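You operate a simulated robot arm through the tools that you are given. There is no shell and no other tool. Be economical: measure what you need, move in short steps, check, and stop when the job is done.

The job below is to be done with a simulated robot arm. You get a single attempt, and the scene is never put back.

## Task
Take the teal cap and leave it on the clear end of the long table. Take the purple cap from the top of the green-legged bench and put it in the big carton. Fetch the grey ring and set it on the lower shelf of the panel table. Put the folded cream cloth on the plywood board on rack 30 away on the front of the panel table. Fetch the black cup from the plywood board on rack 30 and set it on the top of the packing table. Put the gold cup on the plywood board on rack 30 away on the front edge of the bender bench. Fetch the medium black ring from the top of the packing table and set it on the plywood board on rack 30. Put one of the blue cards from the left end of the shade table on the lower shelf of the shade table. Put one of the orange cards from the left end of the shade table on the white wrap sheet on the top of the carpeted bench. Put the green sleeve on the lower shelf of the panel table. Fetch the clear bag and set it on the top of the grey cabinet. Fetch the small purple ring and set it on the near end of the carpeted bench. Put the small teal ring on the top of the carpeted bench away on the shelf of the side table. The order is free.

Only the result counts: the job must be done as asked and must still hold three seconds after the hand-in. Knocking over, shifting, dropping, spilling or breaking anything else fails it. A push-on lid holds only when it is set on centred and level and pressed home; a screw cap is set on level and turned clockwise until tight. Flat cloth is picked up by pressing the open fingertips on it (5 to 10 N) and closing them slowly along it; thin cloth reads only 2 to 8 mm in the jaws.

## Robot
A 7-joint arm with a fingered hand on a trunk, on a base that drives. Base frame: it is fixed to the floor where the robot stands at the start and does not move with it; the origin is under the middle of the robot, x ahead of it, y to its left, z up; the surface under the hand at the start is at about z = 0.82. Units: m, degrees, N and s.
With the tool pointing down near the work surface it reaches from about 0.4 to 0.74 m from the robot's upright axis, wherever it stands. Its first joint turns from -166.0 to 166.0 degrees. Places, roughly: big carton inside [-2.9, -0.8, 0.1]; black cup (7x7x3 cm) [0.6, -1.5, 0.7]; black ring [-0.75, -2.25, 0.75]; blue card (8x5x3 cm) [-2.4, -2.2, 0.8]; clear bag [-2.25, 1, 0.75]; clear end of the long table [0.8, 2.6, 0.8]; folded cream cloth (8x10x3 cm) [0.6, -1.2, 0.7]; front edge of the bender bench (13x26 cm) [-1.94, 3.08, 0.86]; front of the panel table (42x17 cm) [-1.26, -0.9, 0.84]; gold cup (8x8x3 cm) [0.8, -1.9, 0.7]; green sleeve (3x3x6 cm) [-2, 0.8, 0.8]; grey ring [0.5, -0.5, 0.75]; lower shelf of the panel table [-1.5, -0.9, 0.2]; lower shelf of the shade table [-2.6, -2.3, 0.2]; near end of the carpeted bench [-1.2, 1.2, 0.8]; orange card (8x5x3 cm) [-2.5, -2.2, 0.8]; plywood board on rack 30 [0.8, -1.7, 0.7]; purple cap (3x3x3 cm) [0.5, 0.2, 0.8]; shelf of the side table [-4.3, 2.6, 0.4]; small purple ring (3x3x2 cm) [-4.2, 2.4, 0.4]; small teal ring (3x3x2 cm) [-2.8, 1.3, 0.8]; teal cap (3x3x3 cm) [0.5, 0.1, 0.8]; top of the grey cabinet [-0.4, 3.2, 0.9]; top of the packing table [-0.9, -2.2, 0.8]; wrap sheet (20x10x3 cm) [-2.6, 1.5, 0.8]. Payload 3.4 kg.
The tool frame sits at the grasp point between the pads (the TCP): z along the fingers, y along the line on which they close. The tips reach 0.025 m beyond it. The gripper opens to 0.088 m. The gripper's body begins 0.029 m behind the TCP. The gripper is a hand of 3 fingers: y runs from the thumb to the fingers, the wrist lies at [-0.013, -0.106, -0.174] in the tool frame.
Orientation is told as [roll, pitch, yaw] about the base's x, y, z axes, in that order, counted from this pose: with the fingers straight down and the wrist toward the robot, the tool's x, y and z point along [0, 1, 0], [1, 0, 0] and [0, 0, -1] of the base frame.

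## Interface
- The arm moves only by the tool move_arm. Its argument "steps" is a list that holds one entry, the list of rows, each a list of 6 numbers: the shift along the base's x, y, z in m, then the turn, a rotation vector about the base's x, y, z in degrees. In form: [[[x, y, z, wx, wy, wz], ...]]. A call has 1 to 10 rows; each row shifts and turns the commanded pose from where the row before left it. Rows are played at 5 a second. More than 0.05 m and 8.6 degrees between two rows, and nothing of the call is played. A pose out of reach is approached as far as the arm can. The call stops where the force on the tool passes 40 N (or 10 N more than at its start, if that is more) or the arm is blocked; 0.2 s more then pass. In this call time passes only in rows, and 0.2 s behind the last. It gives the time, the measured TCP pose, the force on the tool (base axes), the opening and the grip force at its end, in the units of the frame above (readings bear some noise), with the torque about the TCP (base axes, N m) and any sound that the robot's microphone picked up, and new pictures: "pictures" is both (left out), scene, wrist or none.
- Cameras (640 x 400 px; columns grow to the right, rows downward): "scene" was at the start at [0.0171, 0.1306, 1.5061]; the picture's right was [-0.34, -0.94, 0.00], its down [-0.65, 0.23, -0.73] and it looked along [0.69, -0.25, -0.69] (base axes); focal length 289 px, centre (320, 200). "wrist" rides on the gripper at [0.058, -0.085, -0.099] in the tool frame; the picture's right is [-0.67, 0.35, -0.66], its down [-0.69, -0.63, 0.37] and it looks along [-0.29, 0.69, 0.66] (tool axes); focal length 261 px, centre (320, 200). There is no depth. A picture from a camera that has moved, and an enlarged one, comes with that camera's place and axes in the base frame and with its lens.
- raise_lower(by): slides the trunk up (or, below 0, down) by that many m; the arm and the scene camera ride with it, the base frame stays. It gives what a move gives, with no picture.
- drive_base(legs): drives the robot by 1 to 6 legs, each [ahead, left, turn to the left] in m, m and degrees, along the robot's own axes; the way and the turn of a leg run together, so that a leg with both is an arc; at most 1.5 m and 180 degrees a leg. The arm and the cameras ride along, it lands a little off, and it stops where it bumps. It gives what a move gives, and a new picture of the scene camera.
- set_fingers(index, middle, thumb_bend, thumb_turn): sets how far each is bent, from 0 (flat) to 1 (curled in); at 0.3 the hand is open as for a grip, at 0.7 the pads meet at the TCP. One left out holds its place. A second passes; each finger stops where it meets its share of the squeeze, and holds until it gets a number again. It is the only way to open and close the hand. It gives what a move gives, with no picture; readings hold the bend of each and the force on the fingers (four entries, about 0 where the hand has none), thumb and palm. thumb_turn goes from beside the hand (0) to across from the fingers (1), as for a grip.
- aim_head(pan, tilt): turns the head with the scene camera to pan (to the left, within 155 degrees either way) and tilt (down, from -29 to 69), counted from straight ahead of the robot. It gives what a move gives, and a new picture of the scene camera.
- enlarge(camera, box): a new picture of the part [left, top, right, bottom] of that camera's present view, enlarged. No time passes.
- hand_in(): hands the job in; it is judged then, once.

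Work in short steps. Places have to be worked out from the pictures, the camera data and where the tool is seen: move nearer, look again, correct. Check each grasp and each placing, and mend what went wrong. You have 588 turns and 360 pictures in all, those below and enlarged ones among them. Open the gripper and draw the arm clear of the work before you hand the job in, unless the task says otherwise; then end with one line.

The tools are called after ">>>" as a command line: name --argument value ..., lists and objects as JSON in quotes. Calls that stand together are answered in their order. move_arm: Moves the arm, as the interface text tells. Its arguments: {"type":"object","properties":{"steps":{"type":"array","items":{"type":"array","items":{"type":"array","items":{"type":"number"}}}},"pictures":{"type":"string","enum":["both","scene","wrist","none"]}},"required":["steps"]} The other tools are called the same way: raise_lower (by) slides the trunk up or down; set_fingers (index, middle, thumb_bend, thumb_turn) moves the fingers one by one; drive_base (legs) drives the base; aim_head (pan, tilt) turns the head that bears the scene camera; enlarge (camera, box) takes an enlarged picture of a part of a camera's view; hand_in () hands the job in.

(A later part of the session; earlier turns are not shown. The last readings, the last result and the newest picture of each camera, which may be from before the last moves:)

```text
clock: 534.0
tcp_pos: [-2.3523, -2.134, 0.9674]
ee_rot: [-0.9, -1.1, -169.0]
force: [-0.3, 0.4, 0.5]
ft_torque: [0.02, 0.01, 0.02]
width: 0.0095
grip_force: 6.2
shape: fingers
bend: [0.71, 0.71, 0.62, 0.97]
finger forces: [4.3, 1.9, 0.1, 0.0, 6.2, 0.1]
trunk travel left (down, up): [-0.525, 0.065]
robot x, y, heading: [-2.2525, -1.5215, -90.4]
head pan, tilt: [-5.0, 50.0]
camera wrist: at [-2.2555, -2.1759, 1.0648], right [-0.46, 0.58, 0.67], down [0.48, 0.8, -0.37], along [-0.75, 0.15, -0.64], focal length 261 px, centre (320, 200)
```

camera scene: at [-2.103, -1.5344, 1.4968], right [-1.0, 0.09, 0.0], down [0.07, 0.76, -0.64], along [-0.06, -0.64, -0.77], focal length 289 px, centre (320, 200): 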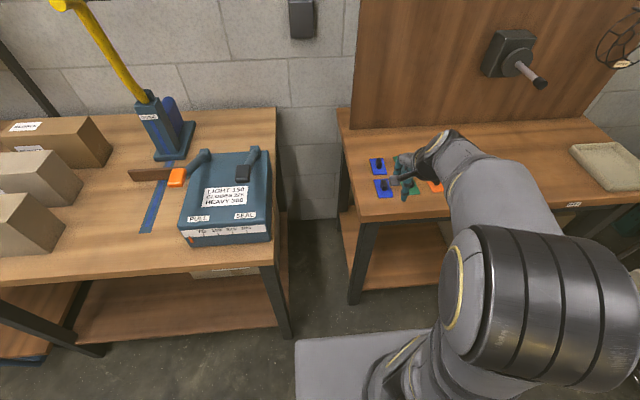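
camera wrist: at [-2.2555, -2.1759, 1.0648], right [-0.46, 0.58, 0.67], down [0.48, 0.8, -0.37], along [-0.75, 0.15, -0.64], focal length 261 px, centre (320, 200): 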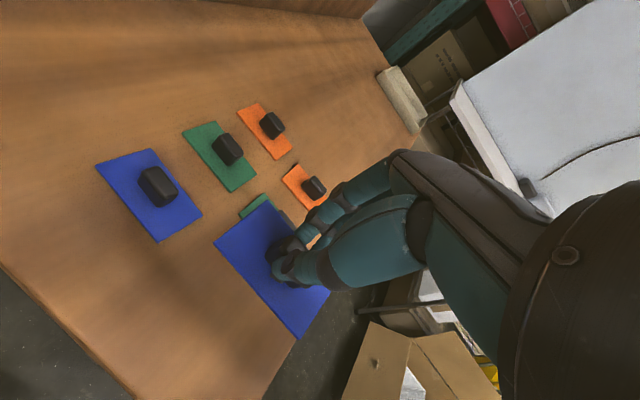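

The blue card is held. I'll back off, rotate the hand back, and lower for the lower shelf.

>>> drive_base --legs '[[-0.32, 0, 0]]'

>>> move_arm --steps '[[[-0.012, 0.008, 0, 0, 0, 8], [-0.012, 0.008, 0, 0, 0, 8], [-0.012, 0.008, 0, 0, 0, 8], [-0.012, 0.008, 0, 0, 0, 8], [-0.012, 0.008, 0, 0, 0, 8], [-0.012, 0.008, 0, 0, 0, 8], [-0.012, 0.008, 0, 0, 0, 8], [-0.012, 0.008, 0, 0, 0, 8], [-0.012, 0.008, 0, 0, 0, 8], [-0.01, 0.0, -0.01, 0, 0, 6]]]' --pictures "none"

>>> raise_lower --by -0.4

>>> aim_head --pan -5 --tilt 40

```text
clock: 536.2
tcp_pos: [-2.3537, -1.8114, 0.9679]
ee_rot: [-0.7, -1.1, -169.2]
force: [0.1, -0.2, -0.8]
ft_torque: [0.0, -0.01, 0.03]
width: 0.0091
grip_force: 6.1
shape: fingers
bend: [0.71, 0.71, 0.62, 0.97]
finger forces: [4.4, 1.9, 0.0, 0.0, 6.2, 0.0]
trunk travel left (down, up): [-0.525, 0.065]
robot x, y, heading: [-2.2525, -1.1954, -90.3]
head pan, tilt: [-5.0, 50.0]
camera scene: at [-2.1009, -1.2136, 1.4968], right [-1.0, 0.1, 0.0], down [0.07, 0.76, -0.64], along [-0.06, -0.64, -0.77], focal length 289 px, centre (320, 200)
```

scene: 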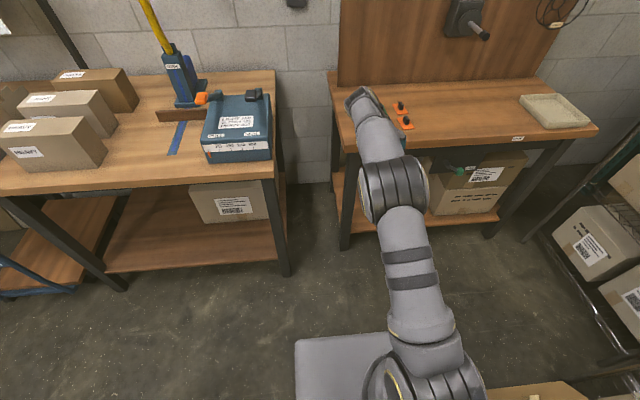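

```text
clock: 538.4
tcp_pos: [-2.4714, -1.7424, 0.9582]
ee_rot: [-0.7, -1.2, -91.3]
force: [0.0, 0.2, -0.6]
ft_torque: [-0.01, -0.01, 0.01]
width: 0.0093
grip_force: 5.5
shape: fingers
bend: [0.71, 0.71, 0.62, 0.97]
finger forces: [4.2, 1.8, 0.1, 0.1, 6.0, 0.1]
trunk travel left (down, up): [-0.525, 0.065]
robot x, y, heading: [-2.2498, -1.1968, -90.5]
head pan, tilt: [-5.0, 50.0]
```

```text
clock: 542.2
tcp_pos: [-2.4724, -1.7425, 0.5565]
ee_rot: [-0.7, -1.0, -91.4]
force: [0.5, -0.1, -0.2]
ft_torque: [0.01, 0.01, 0.03]
width: 0.0095
grip_force: 6.4
shape: fingers
bend: [0.71, 0.71, 0.62, 0.97]
finger forces: [4.3, 1.8, 0.1, 0.0, 6.1, 0.0]
trunk travel left (down, up): [-0.125, 0.465]
robot x, y, heading: [-2.2521, -1.1935, -90.7]
head pan, tilt: [-5.0, 50.0]
```

```text
clock: 542.9
tcp_pos: [-2.473, -1.7426, 0.5572]
ee_rot: [-0.7, -1.2, -91.3]
force: [0.5, 0.2, -0.6]
ft_torque: [0.01, 0.05, -0.02]
width: 0.0097
grip_force: 5.9
shape: fingers
bend: [0.71, 0.71, 0.62, 0.97]
finger forces: [4.2, 1.8, 0.1, 0.1, 6.1, 0.0]
trunk travel left (down, up): [-0.125, 0.465]
robot x, y, heading: [-2.252, -1.1959, -90.7]
head pan, tilt: [-5.0, 40.0]
camera scene: at [-2.1018, -1.222, 1.1109], right [-1.0, 0.1, 0.0], down [0.06, 0.64, -0.77], along [-0.07, -0.76, -0.64], focal length 289 px, centre (320, 200)
```

scene: 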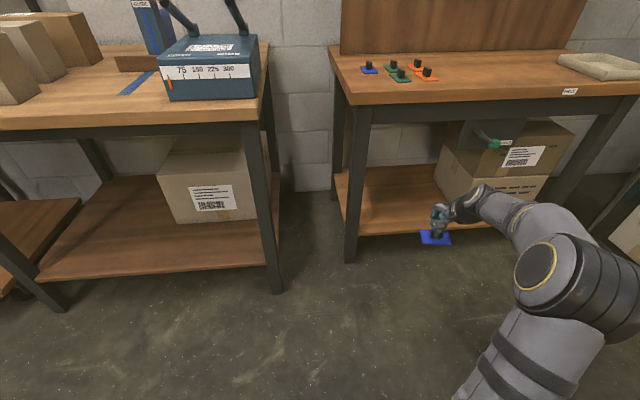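

The shelf is clear at x -2.3 to -2.7, with its front edge at y≈-2.05. I'll lower to z≈0.36 and drive ahead 0.40.

>>> move_arm --steps '[[[0, 0, -0.05, 0, 0, 0], [0, 0, -0.05, 0, 0, 0], [0, 0, -0.05, 0, 0, 0], [0, 0, -0.045, 0, 0, 0]]]' --pictures "none"

>>> drive_base --legs '[[0.39, 0, 0]]'

>>> enlarge --camera "wrist" --box '[0, 0, 640, 400]'

```text
clock: 543.9
tcp_pos: [-2.4678, -1.7401, 0.3598]
ee_rot: [-0.8, -1.2, -91.3]
force: [-0.8, 0.3, -1.5]
ft_torque: [-0.01, 0.03, 0.01]
width: 0.0095
grip_force: 6.1
shape: fingers
bend: [0.71, 0.71, 0.62, 0.97]
finger forces: [4.2, 1.9, 0.1, 0.1, 6.1, 0.1]
trunk travel left (down, up): [-0.125, 0.465]
robot x, y, heading: [-2.2487, -1.1949, -90.5]
head pan, tilt: [-5.0, 40.0]
```

```text
clock: 546.4
tcp_pos: [-2.4685, -2.1434, 0.3603]
ee_rot: [-0.8, -1.1, -91.0]
force: [0.0, -0.3, -1.1]
ft_torque: [-0.01, 0.01, 0.05]
width: 0.0096
grip_force: 6.0
shape: fingers
bend: [0.71, 0.71, 0.62, 0.97]
finger forces: [4.2, 1.8, 0.0, 0.0, 6.1, 0.0]
trunk travel left (down, up): [-0.125, 0.465]
robot x, y, heading: [-2.2525, -1.5988, -90.1]
head pan, tilt: [-5.0, 40.0]
camera scene: at [-2.1043, -1.6225, 1.111], right [-1.0, 0.09, 0.0], down [0.06, 0.64, -0.77], along [-0.07, -0.76, -0.64], focal length 289 px, centre (320, 200)
```

scene: 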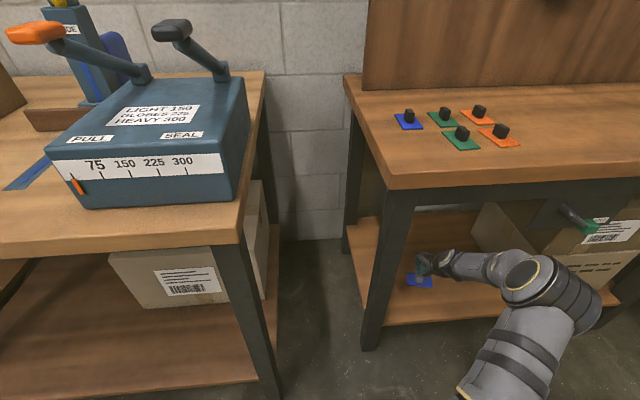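

```text
1.00 times, centred on (320, 200) of wrist (not enlarged: the box is as wide or as high as the picture)
camera zoom: at [-2.4073, -2.0565, 0.457], right [-0.67, -0.32, 0.67], down [-0.68, 0.63, -0.37], along [-0.31, -0.7, -0.64], focal length 261 px, centre (320, 200)
```

zoom: 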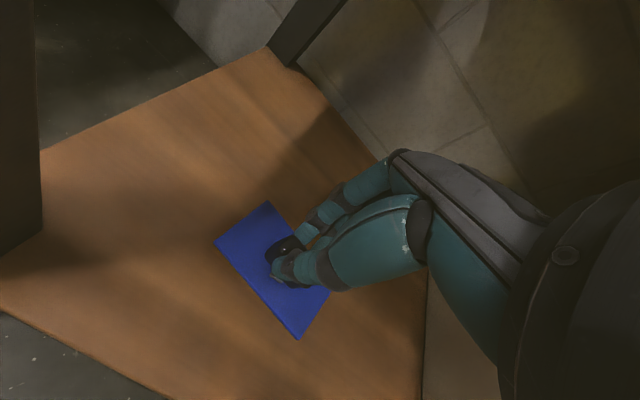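

Over the shelf with room. I'll lower to contact.

>>> move_arm --steps '[[[0, 0, -0.04, 0, 0, 0], [0, 0, -0.03, 0, 0, 0], [0, 0, -0.015, 0, 0, 0]]]' --pictures "none"

>>> move_arm --steps '[[[0, 0, -0.005, 0, 0, 0], [0, 0, -0.005, 0, 0, 0], [0, 0, -0.004, 0, 0, 0]]]' --pictures "none"

```text
clock: 547.2
tcp_pos: [-2.4697, -2.1409, 0.2774]
ee_rot: [-0.7, -1.1, -91.0]
force: [0.5, 1.0, 0.3]
ft_torque: [0.02, 0.0, 0.01]
width: 0.0094
grip_force: 6.5
shape: fingers
bend: [0.71, 0.71, 0.62, 0.97]
finger forces: [4.2, 1.8, 0.1, 0.0, 6.1, 0.1]
trunk travel left (down, up): [-0.125, 0.465]
robot x, y, heading: [-2.2537, -1.5991, -90.2]
head pan, tilt: [-5.0, 40.0]
```

```text
clock: 548.0
tcp_pos: [-2.4681, -2.141, 0.261]
ee_rot: [-0.8, -1.1, -91.0]
force: [0.2, -0.2, -0.7]
ft_torque: [0.02, -0.03, 0.08]
width: 0.0096
grip_force: 6.2
shape: fingers
bend: [0.71, 0.71, 0.62, 0.97]
finger forces: [4.2, 1.8, 0.0, 0.0, 6.1, 0.1]
trunk travel left (down, up): [-0.125, 0.465]
robot x, y, heading: [-2.2541, -1.5971, -90.3]
head pan, tilt: [-5.0, 40.0]
```

>>> move_arm --steps '[[[0, 0, -0.005, 0, 0, 0], [0, 0, -0.004, 0, 0, 0], [0, 0, -0.004, 0, 0, 0]]]' --pictures "wrist"

```text
clock: 548.8
tcp_pos: [-2.4679, -2.1438, 0.2485]
ee_rot: [-0.8, -1.1, -91.1]
force: [0.5, -0.1, -0.4]
ft_torque: [0.02, -0.02, 0.0]
width: 0.0093
grip_force: 6.4
shape: fingers
bend: [0.71, 0.71, 0.62, 0.97]
finger forces: [4.3, 1.9, 0.1, 0.0, 6.2, 0.0]
trunk travel left (down, up): [-0.125, 0.465]
robot x, y, heading: [-2.2555, -1.6008, -90.4]
head pan, tilt: [-5.0, 40.0]
camera wrist: at [-2.407, -2.0568, 0.3443], right [-0.67, -0.32, 0.67], down [-0.68, 0.63, -0.37], along [-0.31, -0.7, -0.64], focal length 261 px, centre (320, 200)
```

wrist: 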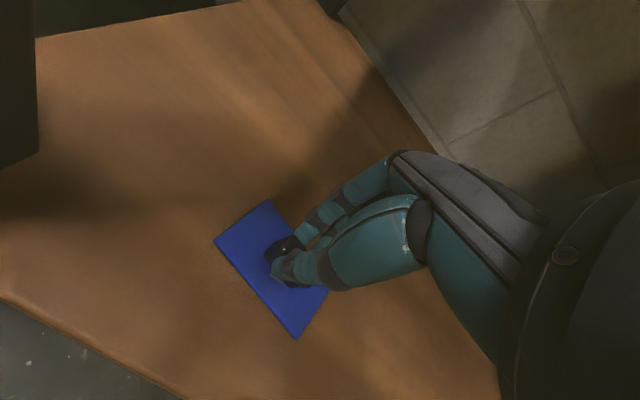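

>>> move_arm --steps '[[[0, 0, -0.004, 0, 0, 0], [0, 0, -0.004, 0, 0, 0], [0, 0, -0.003, 0, 0, 0], [0, 0, -0.003, 0, 0, 0]]]' --pictures "none"

```text
clock: 549.8
tcp_pos: [-2.4696, -2.1433, 0.2357]
ee_rot: [-0.8, -1.1, -91.0]
force: [0.0, -4.1, 11.1]
ft_torque: [-0.02, -0.06, 0.03]
width: 0.0094
grip_force: 8.3
shape: fingers
bend: [0.71, 0.72, 0.64, 0.96]
finger forces: [6.2, 3.8, 0.0, 0.0, 6.7, 0.0]
trunk travel left (down, up): [-0.125, 0.465]
robot x, y, heading: [-2.2562, -1.5977, -90.1]
head pan, tilt: [-5.0, 40.0]
```

Contact (11 N). I'll release, lift, and check.

>>> set_fingers --index 0.52 --middle 0.52 --thumb_bend 0.48

>>> move_arm --steps '[[[0, 0, 0.03, 0, 0, 0], [0, 0, 0.04, 0, 0, 0], [0, 0.02, 0.02, 0, 0, 0]]]' --pictures "wrist"

```text
clock: 550.8
tcp_pos: [-2.4685, -2.1428, 0.234]
ee_rot: [-0.8, -1.1, -90.9]
force: [0.0, -0.5, 0.2]
ft_torque: [0.05, 0.01, 0.04]
width: 0.0413
grip_force: 0.1
shape: fingers
bend: [0.52, 0.52, 0.48, 0.97]
finger forces: [0.0, 0.0, 0.1, 0.0, 0.1, 0.1]
trunk travel left (down, up): [-0.125, 0.465]
robot x, y, heading: [-2.2513, -1.595, -90.2]
head pan, tilt: [-5.0, 40.0]
```

```text
clock: 551.6
tcp_pos: [-2.4698, -2.1236, 0.3257]
ee_rot: [-0.8, -1.2, -90.9]
force: [-0.1, -0.7, 0.2]
ft_torque: [0.01, -0.02, -0.02]
width: 0.0412
grip_force: 0.1
shape: fingers
bend: [0.52, 0.52, 0.48, 0.97]
finger forces: [0.0, 0.0, 0.0, 0.0, 0.0, 0.0]
trunk travel left (down, up): [-0.125, 0.465]
robot x, y, heading: [-2.2511, -1.6025, -90.3]
head pan, tilt: [-5.0, 40.0]
camera wrist: at [-2.4083, -2.0379, 0.4223], right [-0.67, -0.32, 0.67], down [-0.68, 0.63, -0.37], along [-0.31, -0.7, -0.64], focal length 261 px, centre (320, 200)
```

wrist: 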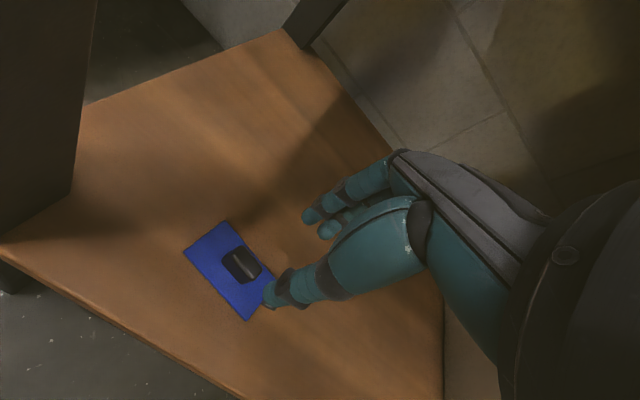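

The blue card is on the lower shelf. Now an orange card: I'll back out, raise the trunk and hand, and rotate for the same grasp.

>>> drive_base --legs '[[-0.35, 0, 0]]'

>>> raise_lower --by 0.4

>>> move_arm --steps '[[[0.008, -0.005, 0.03, 0, 0, -8], [0.008, -0.005, 0.03, 0, 0, -8], [0.008, -0.005, 0.03, 0, 0, -8], [0.008, -0.005, 0.03, 0, 0, -8], [0.008, -0.005, 0.03, 0, 0, -8], [0.008, -0.005, 0.03, 0, 0, -8], [0.008, -0.005, 0.03, 0, 0, -8], [0.008, -0.005, 0.03, 0, 0, -8], [0.008, 0, 0.02, 0, 0, -8], [0, 0.0, 0.0, 0, 0, -6]]]' --pictures "none"

>>> drive_base --legs '[[0.27, 0, 0], [0.03, -0.1, 0]]'

>>> enlarge --camera "wrist" --box '[0, 0, 640, 400]'

```text
clock: 553.9
tcp_pos: [-2.4672, -1.7777, 0.3253]
ee_rot: [-0.8, -1.1, -90.6]
force: [-0.9, -0.4, -0.6]
ft_torque: [0.01, 0.0, -0.04]
width: 0.0414
grip_force: 0.1
shape: fingers
bend: [0.52, 0.52, 0.48, 0.97]
finger forces: [0.1, 0.1, 0.0, 0.1, 0.0, 0.1]
trunk travel left (down, up): [-0.125, 0.465]
robot x, y, heading: [-2.2535, -1.2502, -89.8]
head pan, tilt: [-5.0, 40.0]
camera scene: at [-2.1037, -1.2746, 1.111], right [-1.0, 0.09, 0.0], down [0.06, 0.64, -0.77], along [-0.07, -0.76, -0.64], focal length 289 px, centre (320, 200)
```

scene: 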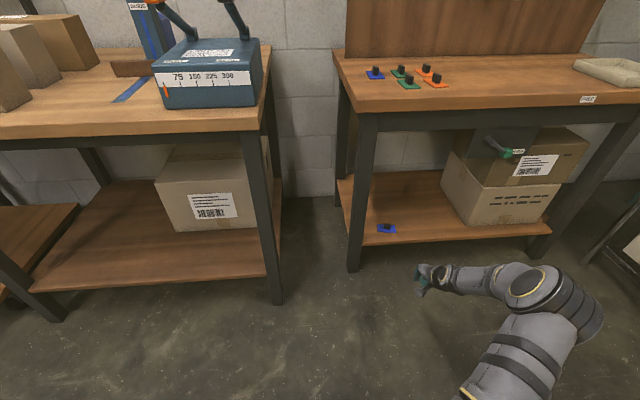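

```text
clock: 557.7
tcp_pos: [-2.4658, -1.7787, 0.7258]
ee_rot: [-0.8, -1.1, -90.8]
force: [0.2, 0.5, -0.8]
ft_torque: [0.02, 0.02, -0.02]
width: 0.0413
grip_force: 0.1
shape: fingers
bend: [0.52, 0.52, 0.48, 0.97]
finger forces: [0.0, 0.0, 0.0, 0.0, 0.1, 0.0]
trunk travel left (down, up): [-0.525, 0.065]
robot x, y, heading: [-2.255, -1.2526, -90.0]
head pan, tilt: [-5.0, 40.0]
```

```text
clock: 559.9
tcp_pos: [-2.3941, -1.8194, 0.9851]
ee_rot: [-0.8, -1.3, -168.7]
force: [0.0, 0.3, -0.3]
ft_torque: [-0.01, -0.03, 0.0]
width: 0.0411
grip_force: 0.0
shape: fingers
bend: [0.52, 0.52, 0.48, 0.97]
finger forces: [0.0, 0.0, 0.0, 0.1, 0.0, 0.0]
trunk travel left (down, up): [-0.525, 0.065]
robot x, y, heading: [-2.2525, -1.2516, -89.8]
head pan, tilt: [-5.0, 40.0]
```

```text
clock: 562.6
tcp_pos: [-2.497, -2.115, 0.9856]
ee_rot: [-0.8, -1.2, -168.8]
force: [-0.5, -0.1, 0.0]
ft_torque: [0.02, 0.0, 0.05]
width: 0.0414
grip_force: 0.0
shape: fingers
bend: [0.52, 0.52, 0.48, 0.97]
finger forces: [0.1, 0.0, 0.0, 0.1, 0.0, 0.0]
trunk travel left (down, up): [-0.525, 0.065]
robot x, y, heading: [-2.3516, -1.5474, -90.3]
head pan, tilt: [-5.0, 40.0]
camera scene: at [-2.2048, -1.5707, 1.511], right [-1.0, 0.09, 0.0], down [0.06, 0.64, -0.77], along [-0.07, -0.76, -0.64], focal length 289 px, centre (320, 200)
```

scene: 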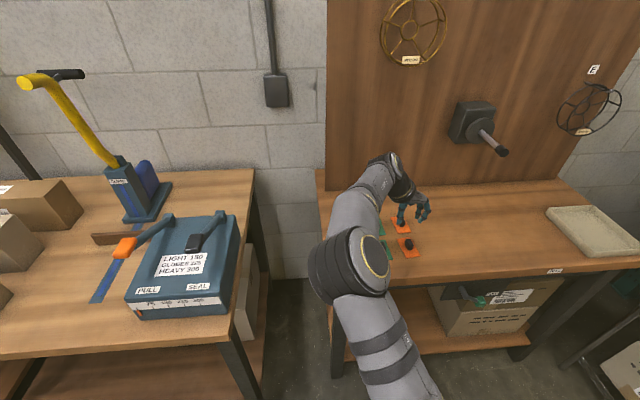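

```text
1.00 times, centred on (320, 200) of wrist (not enlarged: the box is as wide or as high as the picture)
camera zoom: at [-2.3982, -2.1565, 1.0822], right [-0.46, 0.58, 0.67], down [0.48, 0.8, -0.37], along [-0.75, 0.15, -0.64], focal length 261 px, centre (320, 200)
```

zoom: 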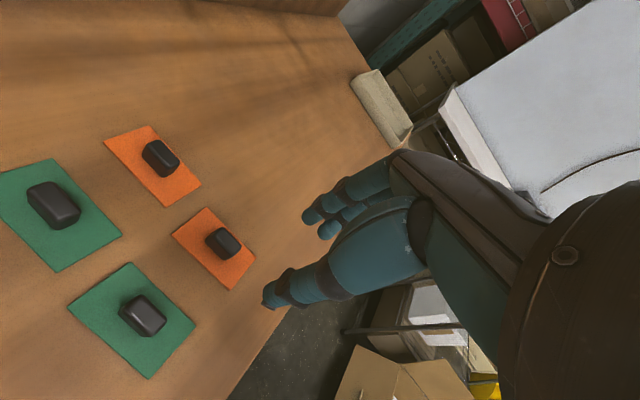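

Front orange handle at (-2.518, -2.141). I'll align and descend.

>>> move_arm --steps '[[[-0.021, -0.026, -0.01, 0, 0, 0], [0, 0, -0.04, 0, 0, 0], [0, 0, -0.04, 0, 0, 0]]]' --pictures "wrist"

```text
clock: 563.4
tcp_pos: [-2.5132, -2.1429, 0.8976]
ee_rot: [-0.7, -1.2, -168.7]
force: [0.4, 0.8, 1.0]
ft_torque: [-0.01, 0.0, 0.01]
width: 0.0412
grip_force: 0.0
shape: fingers
bend: [0.52, 0.52, 0.48, 0.97]
finger forces: [0.0, 0.0, 0.0, 0.0, 0.0, 0.1]
trunk travel left (down, up): [-0.525, 0.065]
robot x, y, heading: [-2.3523, -1.5492, -89.8]
head pan, tilt: [-5.0, 40.0]
camera wrist: at [-2.4161, -2.1832, 0.994], right [-0.46, 0.58, 0.67], down [0.47, 0.8, -0.37], along [-0.75, 0.15, -0.64], focal length 261 px, centre (320, 200)
```

wrist: 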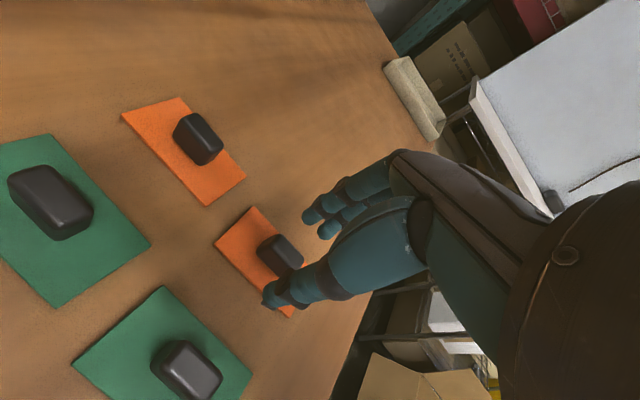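

>>> move_arm --steps '[[[0, 0, -0.02, 0, 0, 0], [0, 0, -0.012, 0, 0, 0]]]' --pictures "none"

>>> set_fingers --index 0.74 --middle 0.74 --thumb_bend 0.7

>>> move_arm --steps '[[[0, 0, 0.02, 0, 0, 0], [0, 0, 0.04, 0, 0, 0], [0, 0, 0.04, 0, 0, 0], [0, 0, 0.04, 0, 0, 0]]]' --pictures "wrist"

```text
clock: 564.0
tcp_pos: [-2.5152, -2.1423, 0.8648]
ee_rot: [-0.8, -1.1, -168.7]
force: [-0.7, -0.4, 0.7]
ft_torque: [0.02, 0.02, -0.04]
width: 0.0412
grip_force: 0.1
shape: fingers
bend: [0.52, 0.52, 0.48, 0.97]
finger forces: [0.1, 0.0, 0.1, 0.0, 0.0, 0.0]
trunk travel left (down, up): [-0.525, 0.065]
robot x, y, heading: [-2.3577, -1.5472, -89.9]
head pan, tilt: [-5.0, 40.0]
```

```text
clock: 565.0
tcp_pos: [-2.5157, -2.1419, 0.8653]
ee_rot: [-0.7, -1.1, -168.7]
force: [0.6, -0.6, 2.5]
ft_torque: [-0.02, -0.08, 0.0]
width: 0.0085
grip_force: 7.8
shape: fingers
bend: [0.73, 0.73, 0.62, 0.97]
finger forces: [5.3, 2.7, 0.1, 0.0, 8.1, 0.0]
trunk travel left (down, up): [-0.525, 0.065]
robot x, y, heading: [-2.3515, -1.5452, -90.2]
head pan, tilt: [-5.0, 40.0]
```

```text
clock: 566.0
tcp_pos: [-2.516, -2.1444, 1.0048]
ee_rot: [-0.8, -1.3, -168.6]
force: [-1.2, 0.3, 0.5]
ft_torque: [0.0, 0.01, -0.01]
width: 0.009
grip_force: 8.7
shape: fingers
bend: [0.73, 0.73, 0.62, 0.96]
finger forces: [5.7, 2.5, 0.0, 0.0, 8.4, 0.0]
trunk travel left (down, up): [-0.525, 0.065]
robot x, y, heading: [-2.3551, -1.5466, -90.0]
head pan, tilt: [-5.0, 40.0]
camera wrist: at [-2.4186, -2.1857, 1.1003], right [-0.46, 0.58, 0.67], down [0.47, 0.8, -0.37], along [-0.75, 0.15, -0.64], focal length 261 px, centre (320, 200)
```

wrist: 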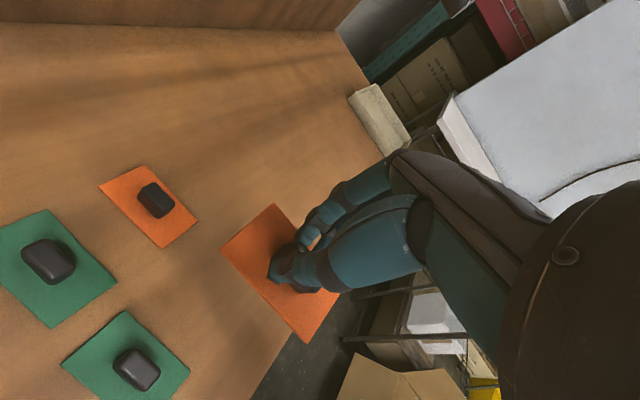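

The orange card is held. I'll back off, rotate the hand to normal, retract, and lower the trunk so the head passes under the pendant lamp.

>>> drive_base --legs '[[-0.3, 0.08, 0]]'

>>> move_arm --steps '[[[0.0, 0.018, 0, 0, 0, 8], [0.0, 0.018, 0, 0, 0, 8], [0.0, 0.018, 0, 0, 0, 8], [0.0, 0.018, 0, 0, 0, 8], [0.0, 0.018, 0, 0, 0, 8], [0.0, 0.018, 0, 0, 0, 8], [0.0, 0.018, 0, 0, 0, 8], [0.0, 0.015, 0, 0, 0, 8], [0.0, 0.0, 0, 0, 0, 8], [0.0, 0.0, 0, 0, 0, 6]]]' --pictures "wrist"

>>> raise_lower --by -0.4

>>> drive_base --legs '[[-0.8, 0, 0], [-0.7, 0, 0]]'

```text
clock: 568.0
tcp_pos: [-2.4313, -1.8483, 1.0034]
ee_rot: [-0.8, -1.0, -168.6]
force: [-0.3, 0.8, -0.1]
ft_torque: [0.0, 0.0, -0.01]
width: 0.009
grip_force: 8.4
shape: fingers
bend: [0.73, 0.73, 0.62, 0.96]
finger forces: [5.8, 2.5, 0.0, 0.0, 8.3, 0.0]
trunk travel left (down, up): [-0.525, 0.065]
robot x, y, heading: [-2.2752, -1.2514, -89.6]
head pan, tilt: [-5.0, 40.0]
camera scene: at [-2.1222, -1.2734, 1.5109], right [-1.0, 0.08, 0.0], down [0.05, 0.64, -0.77], along [-0.06, -0.76, -0.64], focal length 289 px, centre (320, 200)
```

scene: 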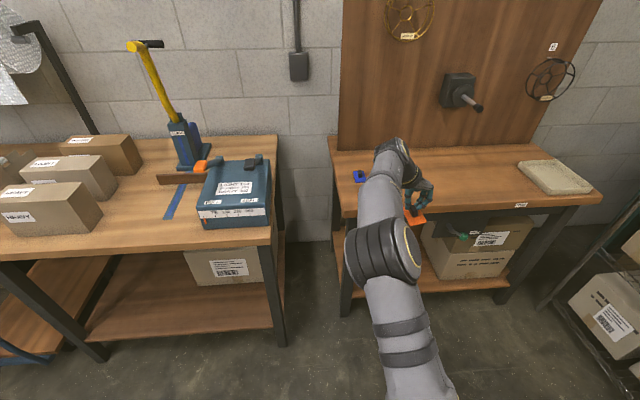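

```text
clock: 570.2
tcp_pos: [-2.4329, -1.7101, 1.0029]
ee_rot: [-0.7, -1.1, -90.5]
force: [0.1, 0.4, -0.4]
ft_torque: [0.0, -0.02, 0.01]
width: 0.0089
grip_force: 7.7
shape: fingers
bend: [0.73, 0.73, 0.62, 0.96]
finger forces: [5.6, 2.5, 0.1, 0.0, 8.1, 0.0]
trunk travel left (down, up): [-0.525, 0.065]
robot x, y, heading: [-2.2737, -1.2508, -89.7]
head pan, tilt: [-5.0, 40.0]
camera wrist: at [-2.371, -1.623, 1.0996], right [-0.66, -0.33, 0.67], down [-0.69, 0.63, -0.37], along [-0.3, -0.71, -0.64], focal length 261 px, centre (320, 200)
```

wrist: 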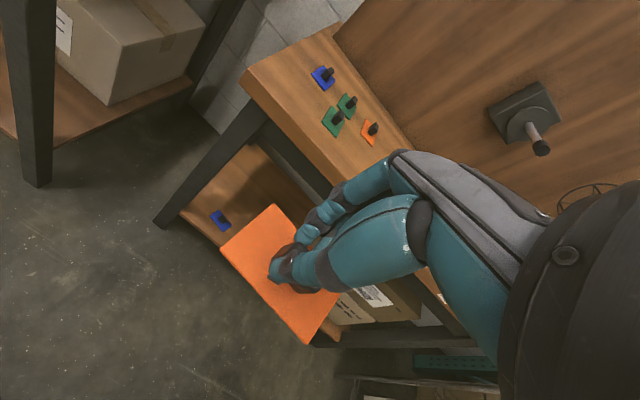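

```text
clock: 574.1
tcp_pos: [-2.4319, -1.7103, 0.6025]
ee_rot: [-0.8, -1.1, -90.5]
force: [0.2, 0.7, 0.1]
ft_torque: [-0.01, 0.01, 0.0]
width: 0.0091
grip_force: 7.9
shape: fingers
bend: [0.73, 0.73, 0.62, 0.96]
finger forces: [5.5, 2.5, 0.0, 0.0, 8.1, 0.0]
trunk travel left (down, up): [-0.125, 0.465]
robot x, y, heading: [-2.2738, -1.25, -90.0]
head pan, tilt: [-5.0, 40.0]
```

```text
clock: 581.8
tcp_pos: [-2.4313, -0.2088, 0.6033]
ee_rot: [-0.8, -1.1, -91.0]
force: [1.1, -0.4, -0.2]
ft_torque: [0.02, 0.01, 0.02]
width: 0.0091
grip_force: 8.3
shape: fingers
bend: [0.73, 0.73, 0.62, 0.96]
finger forces: [5.6, 2.5, 0.1, 0.0, 8.1, 0.1]
trunk travel left (down, up): [-0.125, 0.465]
robot x, y, heading: [-2.2649, 0.2487, -90.5]
head pan, tilt: [-5.0, 40.0]
camera scene: at [-2.117, 0.2236, 1.1109], right [-1.0, 0.09, 0.0], down [0.06, 0.64, -0.77], along [-0.07, -0.76, -0.64], focal length 289 px, centre (320, 200)
```

scene: 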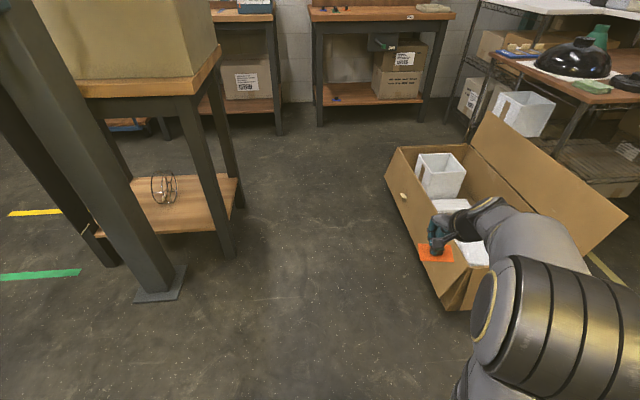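

Clear. I'll drive east along the bench, then north up the corridor.

>>> drive_base --legs '[[0, 1.0, 0.5], [0, 0.95, 0], [-1.0, 0, 0], [-1.0, 0, 0]]'

>>> raise_lower --by 0.4

```text
clock: 601.2
tcp_pos: [-0.4229, 1.7348, 0.6029]
ee_rot: [-0.7, -1.1, -91.1]
force: [-0.3, 0.5, 0.1]
ft_torque: [0.0, 0.01, 0.02]
width: 0.0089
grip_force: 8.5
shape: fingers
bend: [0.73, 0.73, 0.62, 0.96]
finger forces: [5.5, 2.5, 0.0, 0.0, 8.1, 0.0]
trunk travel left (down, up): [-0.125, 0.465]
robot x, y, heading: [-0.2588, 2.1937, -90.2]
head pan, tilt: [-5.0, 40.0]
camera scene: at [-0.1099, 2.1674, 1.1109], right [-1.0, 0.09, 0.0], down [0.06, 0.64, -0.77], along [-0.07, -0.76, -0.64], focal length 289 px, centre (320, 200)
```

scene: 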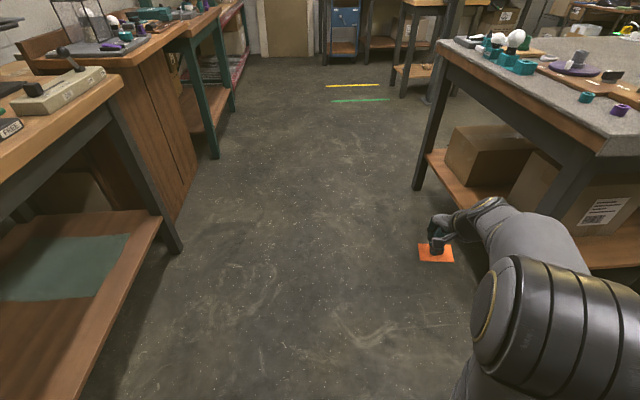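

```text
clock: 605.0
tcp_pos: [-0.4221, 1.7342, 1.0025]
ee_rot: [-0.8, -1.2, -90.9]
force: [-0.1, -0.4, -0.6]
ft_torque: [0.01, 0.05, -0.01]
width: 0.009
grip_force: 7.9
shape: fingers
bend: [0.73, 0.73, 0.62, 0.96]
finger forces: [5.7, 2.5, 0.0, 0.0, 8.0, 0.1]
trunk travel left (down, up): [-0.525, 0.065]
robot x, y, heading: [-0.2601, 2.1946, -90.3]
head pan, tilt: [-5.0, 40.0]
```

Now I'll strafe west along the north side to the wrap sheet.

>>> drive_base --legs '[[-0.06, -1.1, 0.3], [0, -1.08, 0]]'

>>> aim_head --pan -8 --tilt 45

```text
clock: 615.7
tcp_pos: [-2.6174, 1.8899, 1.0027]
ee_rot: [-0.8, -1.1, -94.4]
force: [-0.7, -0.5, 0.4]
ft_torque: [0.01, -0.01, 0.01]
width: 0.0095
grip_force: 8.0
shape: fingers
bend: [0.73, 0.73, 0.62, 0.96]
finger forces: [5.7, 2.4, 0.1, 0.0, 8.2, 0.0]
trunk travel left (down, up): [-0.525, 0.065]
robot x, y, heading: [-2.4259, 2.3372, -93.7]
head pan, tilt: [-5.0, 40.0]
camera scene: at [-2.2791, 2.3037, 1.511], right [-0.99, 0.15, 0.0], down [0.1, 0.64, -0.77], along [-0.12, -0.76, -0.64], focal length 289 px, centre (320, 200)
```

scene: 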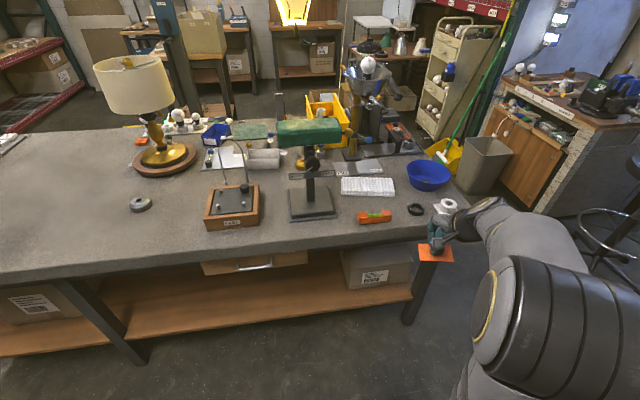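

```text
clock: 616.4
tcp_pos: [-2.6174, 1.8898, 1.0036]
ee_rot: [-0.8, -1.1, -94.4]
force: [0.0, -0.3, -0.2]
ft_torque: [0.03, 0.0, -0.03]
width: 0.0089
grip_force: 7.3
shape: fingers
bend: [0.73, 0.73, 0.62, 0.96]
finger forces: [5.6, 2.5, 0.0, 0.0, 8.1, 0.0]
trunk travel left (down, up): [-0.525, 0.065]
robot x, y, heading: [-2.4261, 2.3347, -93.4]
head pan, tilt: [-8.0, 45.0]
camera scene: at [-2.2825, 2.308, 1.5037], right [-0.98, 0.2, 0.0], down [0.14, 0.69, -0.71], along [-0.14, -0.69, -0.71], focal length 289 px, centre (320, 200)
```

scene: 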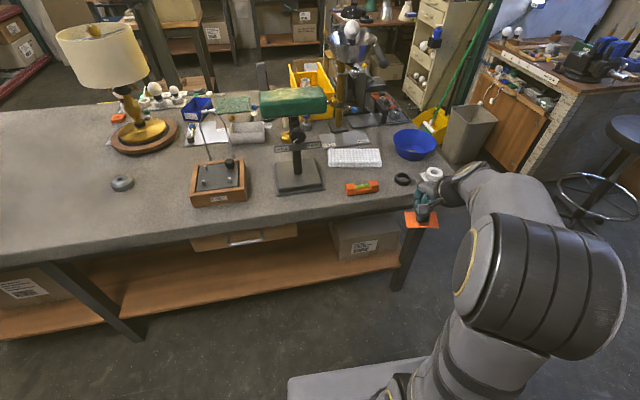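

The sheet centre is about (-2.59, 1.475). I'll straighten and drive forward, then extend over it.

>>> drive_base --legs '[[0, 0, 3.4], [0.28, 0, 0]]'

>>> move_arm --steps '[[[0, -0.03, 0, 0, 0, 0], [0, -0.04, 0, 0, 0, 0]]]' --pictures "both"

```text
clock: 618.8
tcp_pos: [-2.5912, 1.6, 1.003]
ee_rot: [-0.7, -1.1, -91.0]
force: [0.3, -0.8, 0.2]
ft_torque: [0.04, 0.02, -0.02]
width: 0.0088
grip_force: 8.2
shape: fingers
bend: [0.73, 0.73, 0.62, 0.96]
finger forces: [5.6, 2.5, 0.0, 0.0, 8.2, 0.0]
trunk travel left (down, up): [-0.525, 0.065]
robot x, y, heading: [-2.4319, 2.0566, -90.0]
head pan, tilt: [-8.0, 45.0]
camera scene: at [-2.2825, 2.0365, 1.5037], right [-0.99, 0.14, 0.0], down [0.1, 0.7, -0.71], along [-0.1, -0.7, -0.71], focal length 289 px, centre (320, 200)
```

scene: 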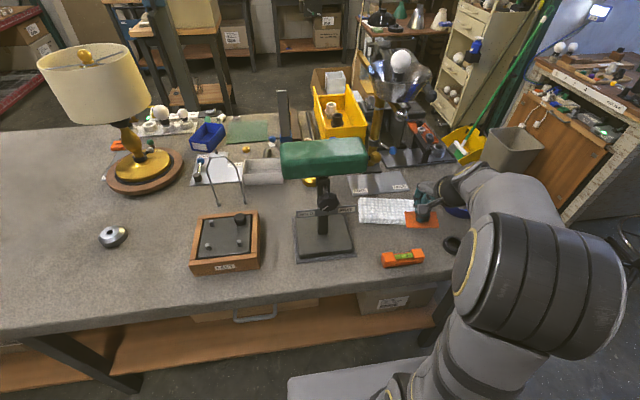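

```text
clock: 619.4
tcp_pos: [-2.5902, 1.5297, 1.0025]
ee_rot: [-0.7, -1.1, -91.1]
force: [0.8, 0.0, -0.7]
ft_torque: [0.02, 0.02, 0.01]
width: 0.0089
grip_force: 7.9
shape: fingers
bend: [0.73, 0.73, 0.62, 0.96]
finger forces: [5.6, 2.5, 0.0, 0.1, 8.3, 0.1]
trunk travel left (down, up): [-0.525, 0.065]
robot x, y, heading: [-2.428, 2.0561, -90.4]
head pan, tilt: [-8.0, 45.0]
camera scene: at [-2.2825, 2.0364, 1.5037], right [-0.99, 0.14, 0.0], down [0.1, 0.7, -0.71], along [-0.1, -0.7, -0.71], focal length 289 px, centre (320, 200)
camera wrist: at [-2.529, 1.6156, 1.0995], right [-0.67, -0.32, 0.67], down [-0.68, 0.64, -0.37], along [-0.31, -0.7, -0.64], focal length 261 px, centre (320, 200)
```

scene: 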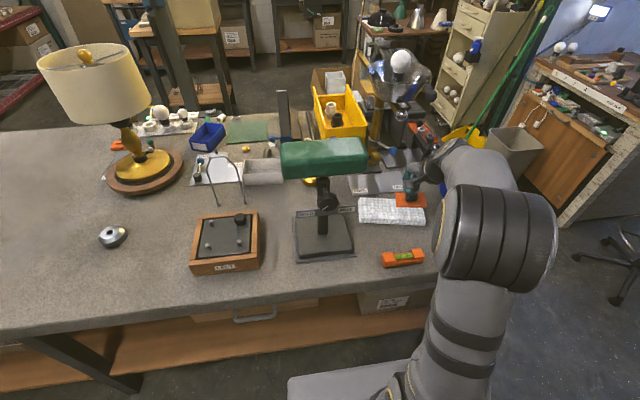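
wrist: 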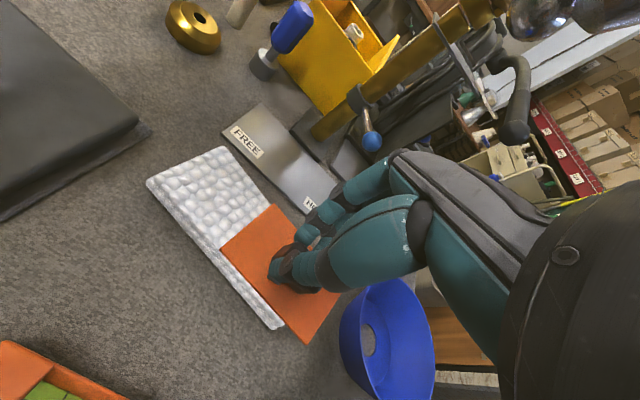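

Sheet centre is about (-2.588, 1.462), and the card is aligned with it. I'll move -6.7 cm in y and lower.

>>> move_arm --steps '[[[0.002, -0.035, 0, 0, 0, 0], [0, -0.032, -0.02, 0, 0, 0], [0, 0, -0.04, 0, 0, 0], [0, 0, -0.03, 0, 0, 0]]]' --pictures "wrist"

```text
clock: 620.4
tcp_pos: [-2.5902, 1.4641, 0.9114]
ee_rot: [-0.8, -1.2, -91.1]
force: [0.1, -0.3, -0.3]
ft_torque: [-0.01, -0.01, 0.02]
width: 0.0089
grip_force: 8.0
shape: fingers
bend: [0.73, 0.73, 0.62, 0.96]
finger forces: [5.5, 2.5, 0.1, 0.0, 8.0, 0.1]
trunk travel left (down, up): [-0.525, 0.065]
robot x, y, heading: [-2.4278, 2.0596, -90.4]
head pan, tilt: [-8.0, 45.0]
camera wrist: at [-2.53, 1.5496, 1.0076], right [-0.67, -0.32, 0.67], down [-0.68, 0.63, -0.37], along [-0.31, -0.7, -0.64], focal length 261 px, centre (320, 200)
```

wrist: 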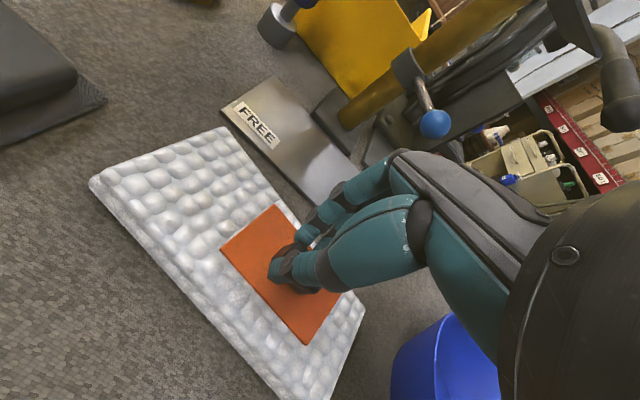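

>>> move_arm --steps '[[[0.01, 0, -0.01, 0, 0, 0], [0, 0, -0.008, 0, 0, 0], [0, 0, -0.006, 0, 0, 0], [0, 0, -0.004, 0, 0, 0]]]' --pictures "none"

```text
clock: 621.4
tcp_pos: [-2.5805, 1.4641, 0.8852]
ee_rot: [-0.9, -1.2, -91.1]
force: [0.0, -0.6, 9.5]
ft_torque: [0.11, -0.06, -0.02]
width: 0.008
grip_force: 8.9
shape: fingers
bend: [0.73, 0.74, 0.62, 0.96]
finger forces: [5.8, 2.8, 0.0, 0.0, 8.8, 0.0]
trunk travel left (down, up): [-0.525, 0.065]
robot x, y, heading: [-2.4295, 2.0577, -90.0]
head pan, tilt: [-8.0, 45.0]
```

Contact at 9.5 N. I'll release and lift.

>>> set_fingers --index 0.55 --middle 0.55 --thumb_bend 0.5

>>> move_arm --steps '[[[0, 0, 0.03, 0, 0, 0], [0, 0, 0.04, 0, 0, 0], [0, 0.02, 0.04, 0, 0, 0]]]' --pictures "wrist"

```text
clock: 622.4
tcp_pos: [-2.5813, 1.4634, 0.8845]
ee_rot: [-0.8, -1.2, -91.0]
force: [1.7, -4.7, 13.7]
ft_torque: [0.26, -0.19, -0.07]
width: 0.03
grip_force: 6.9
shape: fingers
bend: [0.55, 0.55, 0.55, 0.97]
finger forces: [0.0, 0.1, 0.0, 0.0, 13.4, 0.1]
trunk travel left (down, up): [-0.525, 0.065]
robot x, y, heading: [-2.4261, 2.0569, -90.5]
head pan, tilt: [-8.0, 45.0]
```

```text
clock: 623.2
tcp_pos: [-2.5809, 1.482, 0.9977]
ee_rot: [-0.9, -1.0, -91.0]
force: [-0.5, 0.0, -0.2]
ft_torque: [-0.03, 0.03, 0.01]
width: 0.0356
grip_force: 0.0
shape: fingers
bend: [0.55, 0.55, 0.5, 0.97]
finger forces: [0.1, 0.0, 0.0, 0.0, 0.0, 0.0]
trunk travel left (down, up): [-0.525, 0.065]
robot x, y, heading: [-2.4267, 2.0575, -90.1]
head pan, tilt: [-8.0, 45.0]
camera wrist: at [-2.52, 1.5682, 1.0939], right [-0.67, -0.32, 0.67], down [-0.68, 0.63, -0.37], along [-0.31, -0.7, -0.64], focal length 261 px, centre (320, 200)
```

wrist: 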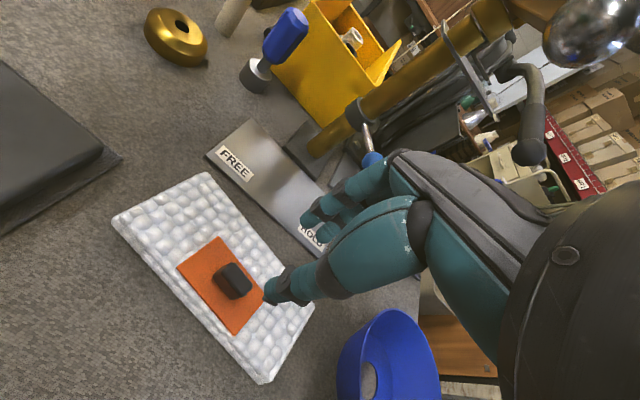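

The orange card is on the wrap sheet. Last is the green sleeve: I'll retract, turn around, and drive to the bench's south side.

>>> move_arm --steps '[[[0.02, 0.04, 0.01, 0, 0, 0], [0.02, 0.04, 0.01, 0, 0, 0], [0.02, 0.04, 0.01, 0, 0, 0]]]' --pictures "none"

>>> drive_base --legs '[[-0.2, 0, 0], [0, 0, 174]]'

>>> drive_base --legs '[[0, -1.1, 0], [0, -1.05, 0]]'

```text
clock: 624.0
tcp_pos: [-2.5187, 1.6028, 1.0253]
ee_rot: [-0.8, -1.2, -91.0]
force: [-0.6, 0.0, 0.1]
ft_torque: [-0.04, 0.01, 0.01]
width: 0.0356
grip_force: 0.0
shape: fingers
bend: [0.55, 0.55, 0.5, 0.97]
finger forces: [0.0, 0.1, 0.1, 0.0, 0.0, 0.1]
trunk travel left (down, up): [-0.525, 0.065]
robot x, y, heading: [-2.4281, 2.0594, -90.6]
head pan, tilt: [-8.0, 45.0]
```

```text
clock: 632.7
tcp_pos: [-2.298, 2.6932, 1.0254]
ee_rot: [-0.9, -1.1, 84.1]
force: [-0.1, -0.6, 0.0]
ft_torque: [0.03, 0.02, 0.0]
width: 0.0358
grip_force: 0.1
shape: fingers
bend: [0.55, 0.55, 0.5, 0.97]
finger forces: [0.0, 0.0, 0.0, 0.0, 0.1, 0.0]
trunk travel left (down, up): [-0.525, 0.065]
robot x, y, heading: [-2.4292, 2.2451, 84.8]
head pan, tilt: [-8.0, 45.0]
camera scene: at [-2.5728, 2.2797, 1.5037], right [0.97, -0.23, 0.0], down [-0.16, -0.69, -0.71], along [0.16, 0.69, -0.71], focal length 289 px, centre (320, 200)
```

scene: 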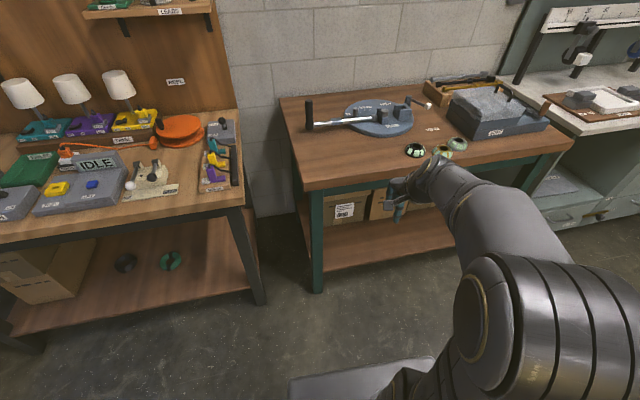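

```text
clock: 643.5
tcp_pos: [-0.1199, 2.4881, 1.0249]
ee_rot: [-0.8, -1.2, 83.6]
force: [-0.6, -0.2, -0.6]
ft_torque: [-0.02, 0.03, 0.01]
width: 0.0357
grip_force: 0.0
shape: fingers
bend: [0.55, 0.55, 0.5, 0.97]
finger forces: [0.0, 0.0, 0.1, 0.1, 0.1, 0.0]
trunk travel left (down, up): [-0.525, 0.065]
robot x, y, heading: [-0.2496, 2.0438, 84.7]
head pan, tilt: [-8.0, 45.0]
camera scene: at [-0.3984, 2.0779, 1.5037], right [0.97, -0.24, 0.0], down [-0.17, -0.69, -0.71], along [0.17, 0.69, -0.71], focal length 289 px, centre (320, 200)
```

scene: 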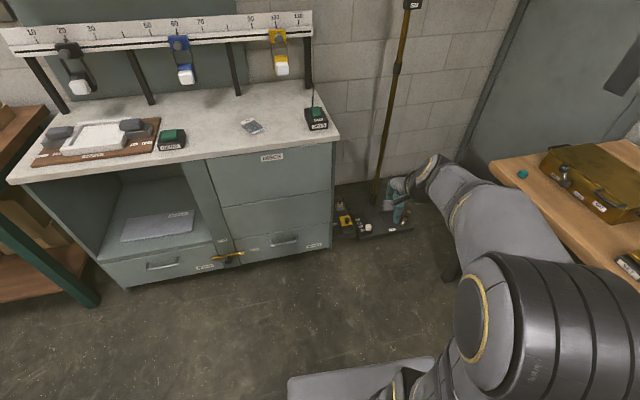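

The bag, teal cap and gold cup are all still in place. I'll continue south, then west.

>>> drive_base --legs '[[0, 0, 5.3], [-1.0, 0, 0], [-0.93, 0, 0], [0, 0.75, 0], [0, 0.68, 0]]'

>>> aim_head --pan 10 --tilt 45

```text
clock: 660.7
tcp_pos: [-1.6155, 0.6003, 1.0249]
ee_rot: [-0.8, -1.1, 88.4]
force: [-0.4, 0.6, -0.1]
ft_torque: [-0.01, -0.01, -0.04]
width: 0.0356
grip_force: 0.0
shape: fingers
bend: [0.55, 0.55, 0.5, 0.97]
finger forces: [0.0, 0.1, 0.0, 0.0, 0.0, 0.0]
trunk travel left (down, up): [-0.525, 0.065]
robot x, y, heading: [-1.711, 0.1464, 89.0]
head pan, tilt: [-8.0, 45.0]
camera scene: at [-1.8592, 0.1685, 1.5037], right [0.99, -0.15, 0.0], down [-0.11, -0.7, -0.71], along [0.11, 0.7, -0.71], focal length 289 px, centre (320, 200)
```

scene: 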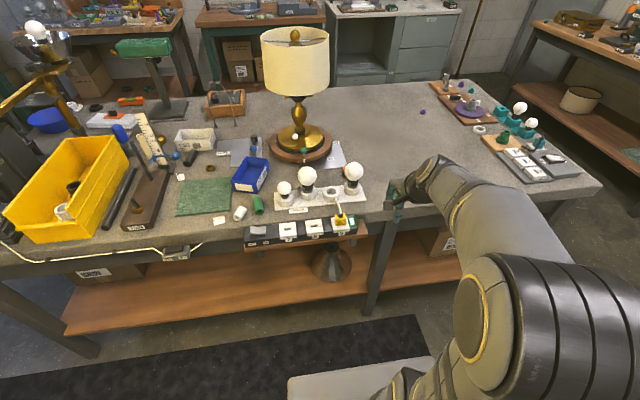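

```text
clock: 661.5
tcp_pos: [-1.6163, 0.6006, 1.0241]
ee_rot: [-0.8, -1.2, 88.4]
force: [0.4, -0.3, 0.3]
ft_torque: [-0.03, -0.01, 0.01]
width: 0.0358
grip_force: 0.0
shape: fingers
bend: [0.55, 0.55, 0.5, 0.97]
finger forces: [0.0, 0.1, 0.1, 0.0, 0.0, 0.0]
trunk travel left (down, up): [-0.525, 0.065]
robot x, y, heading: [-1.712, 0.1484, 89.1]
head pan, tilt: [10.0, 45.0]
camera scene: at [-1.8843, 0.1684, 1.5037], right [0.99, 0.16, 0.0], down [0.11, -0.7, -0.71], along [-0.11, 0.7, -0.71], focal length 289 px, centre (320, 200)
```

scene: 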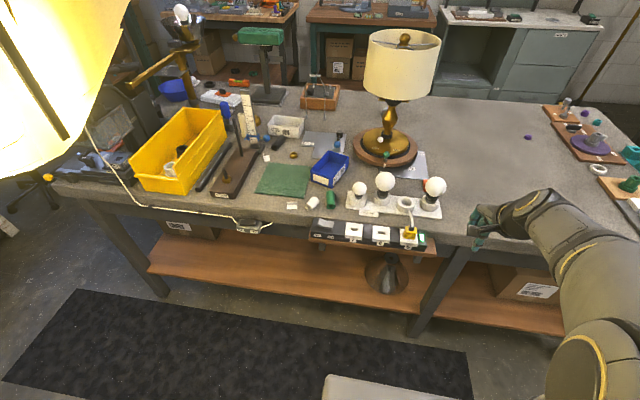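

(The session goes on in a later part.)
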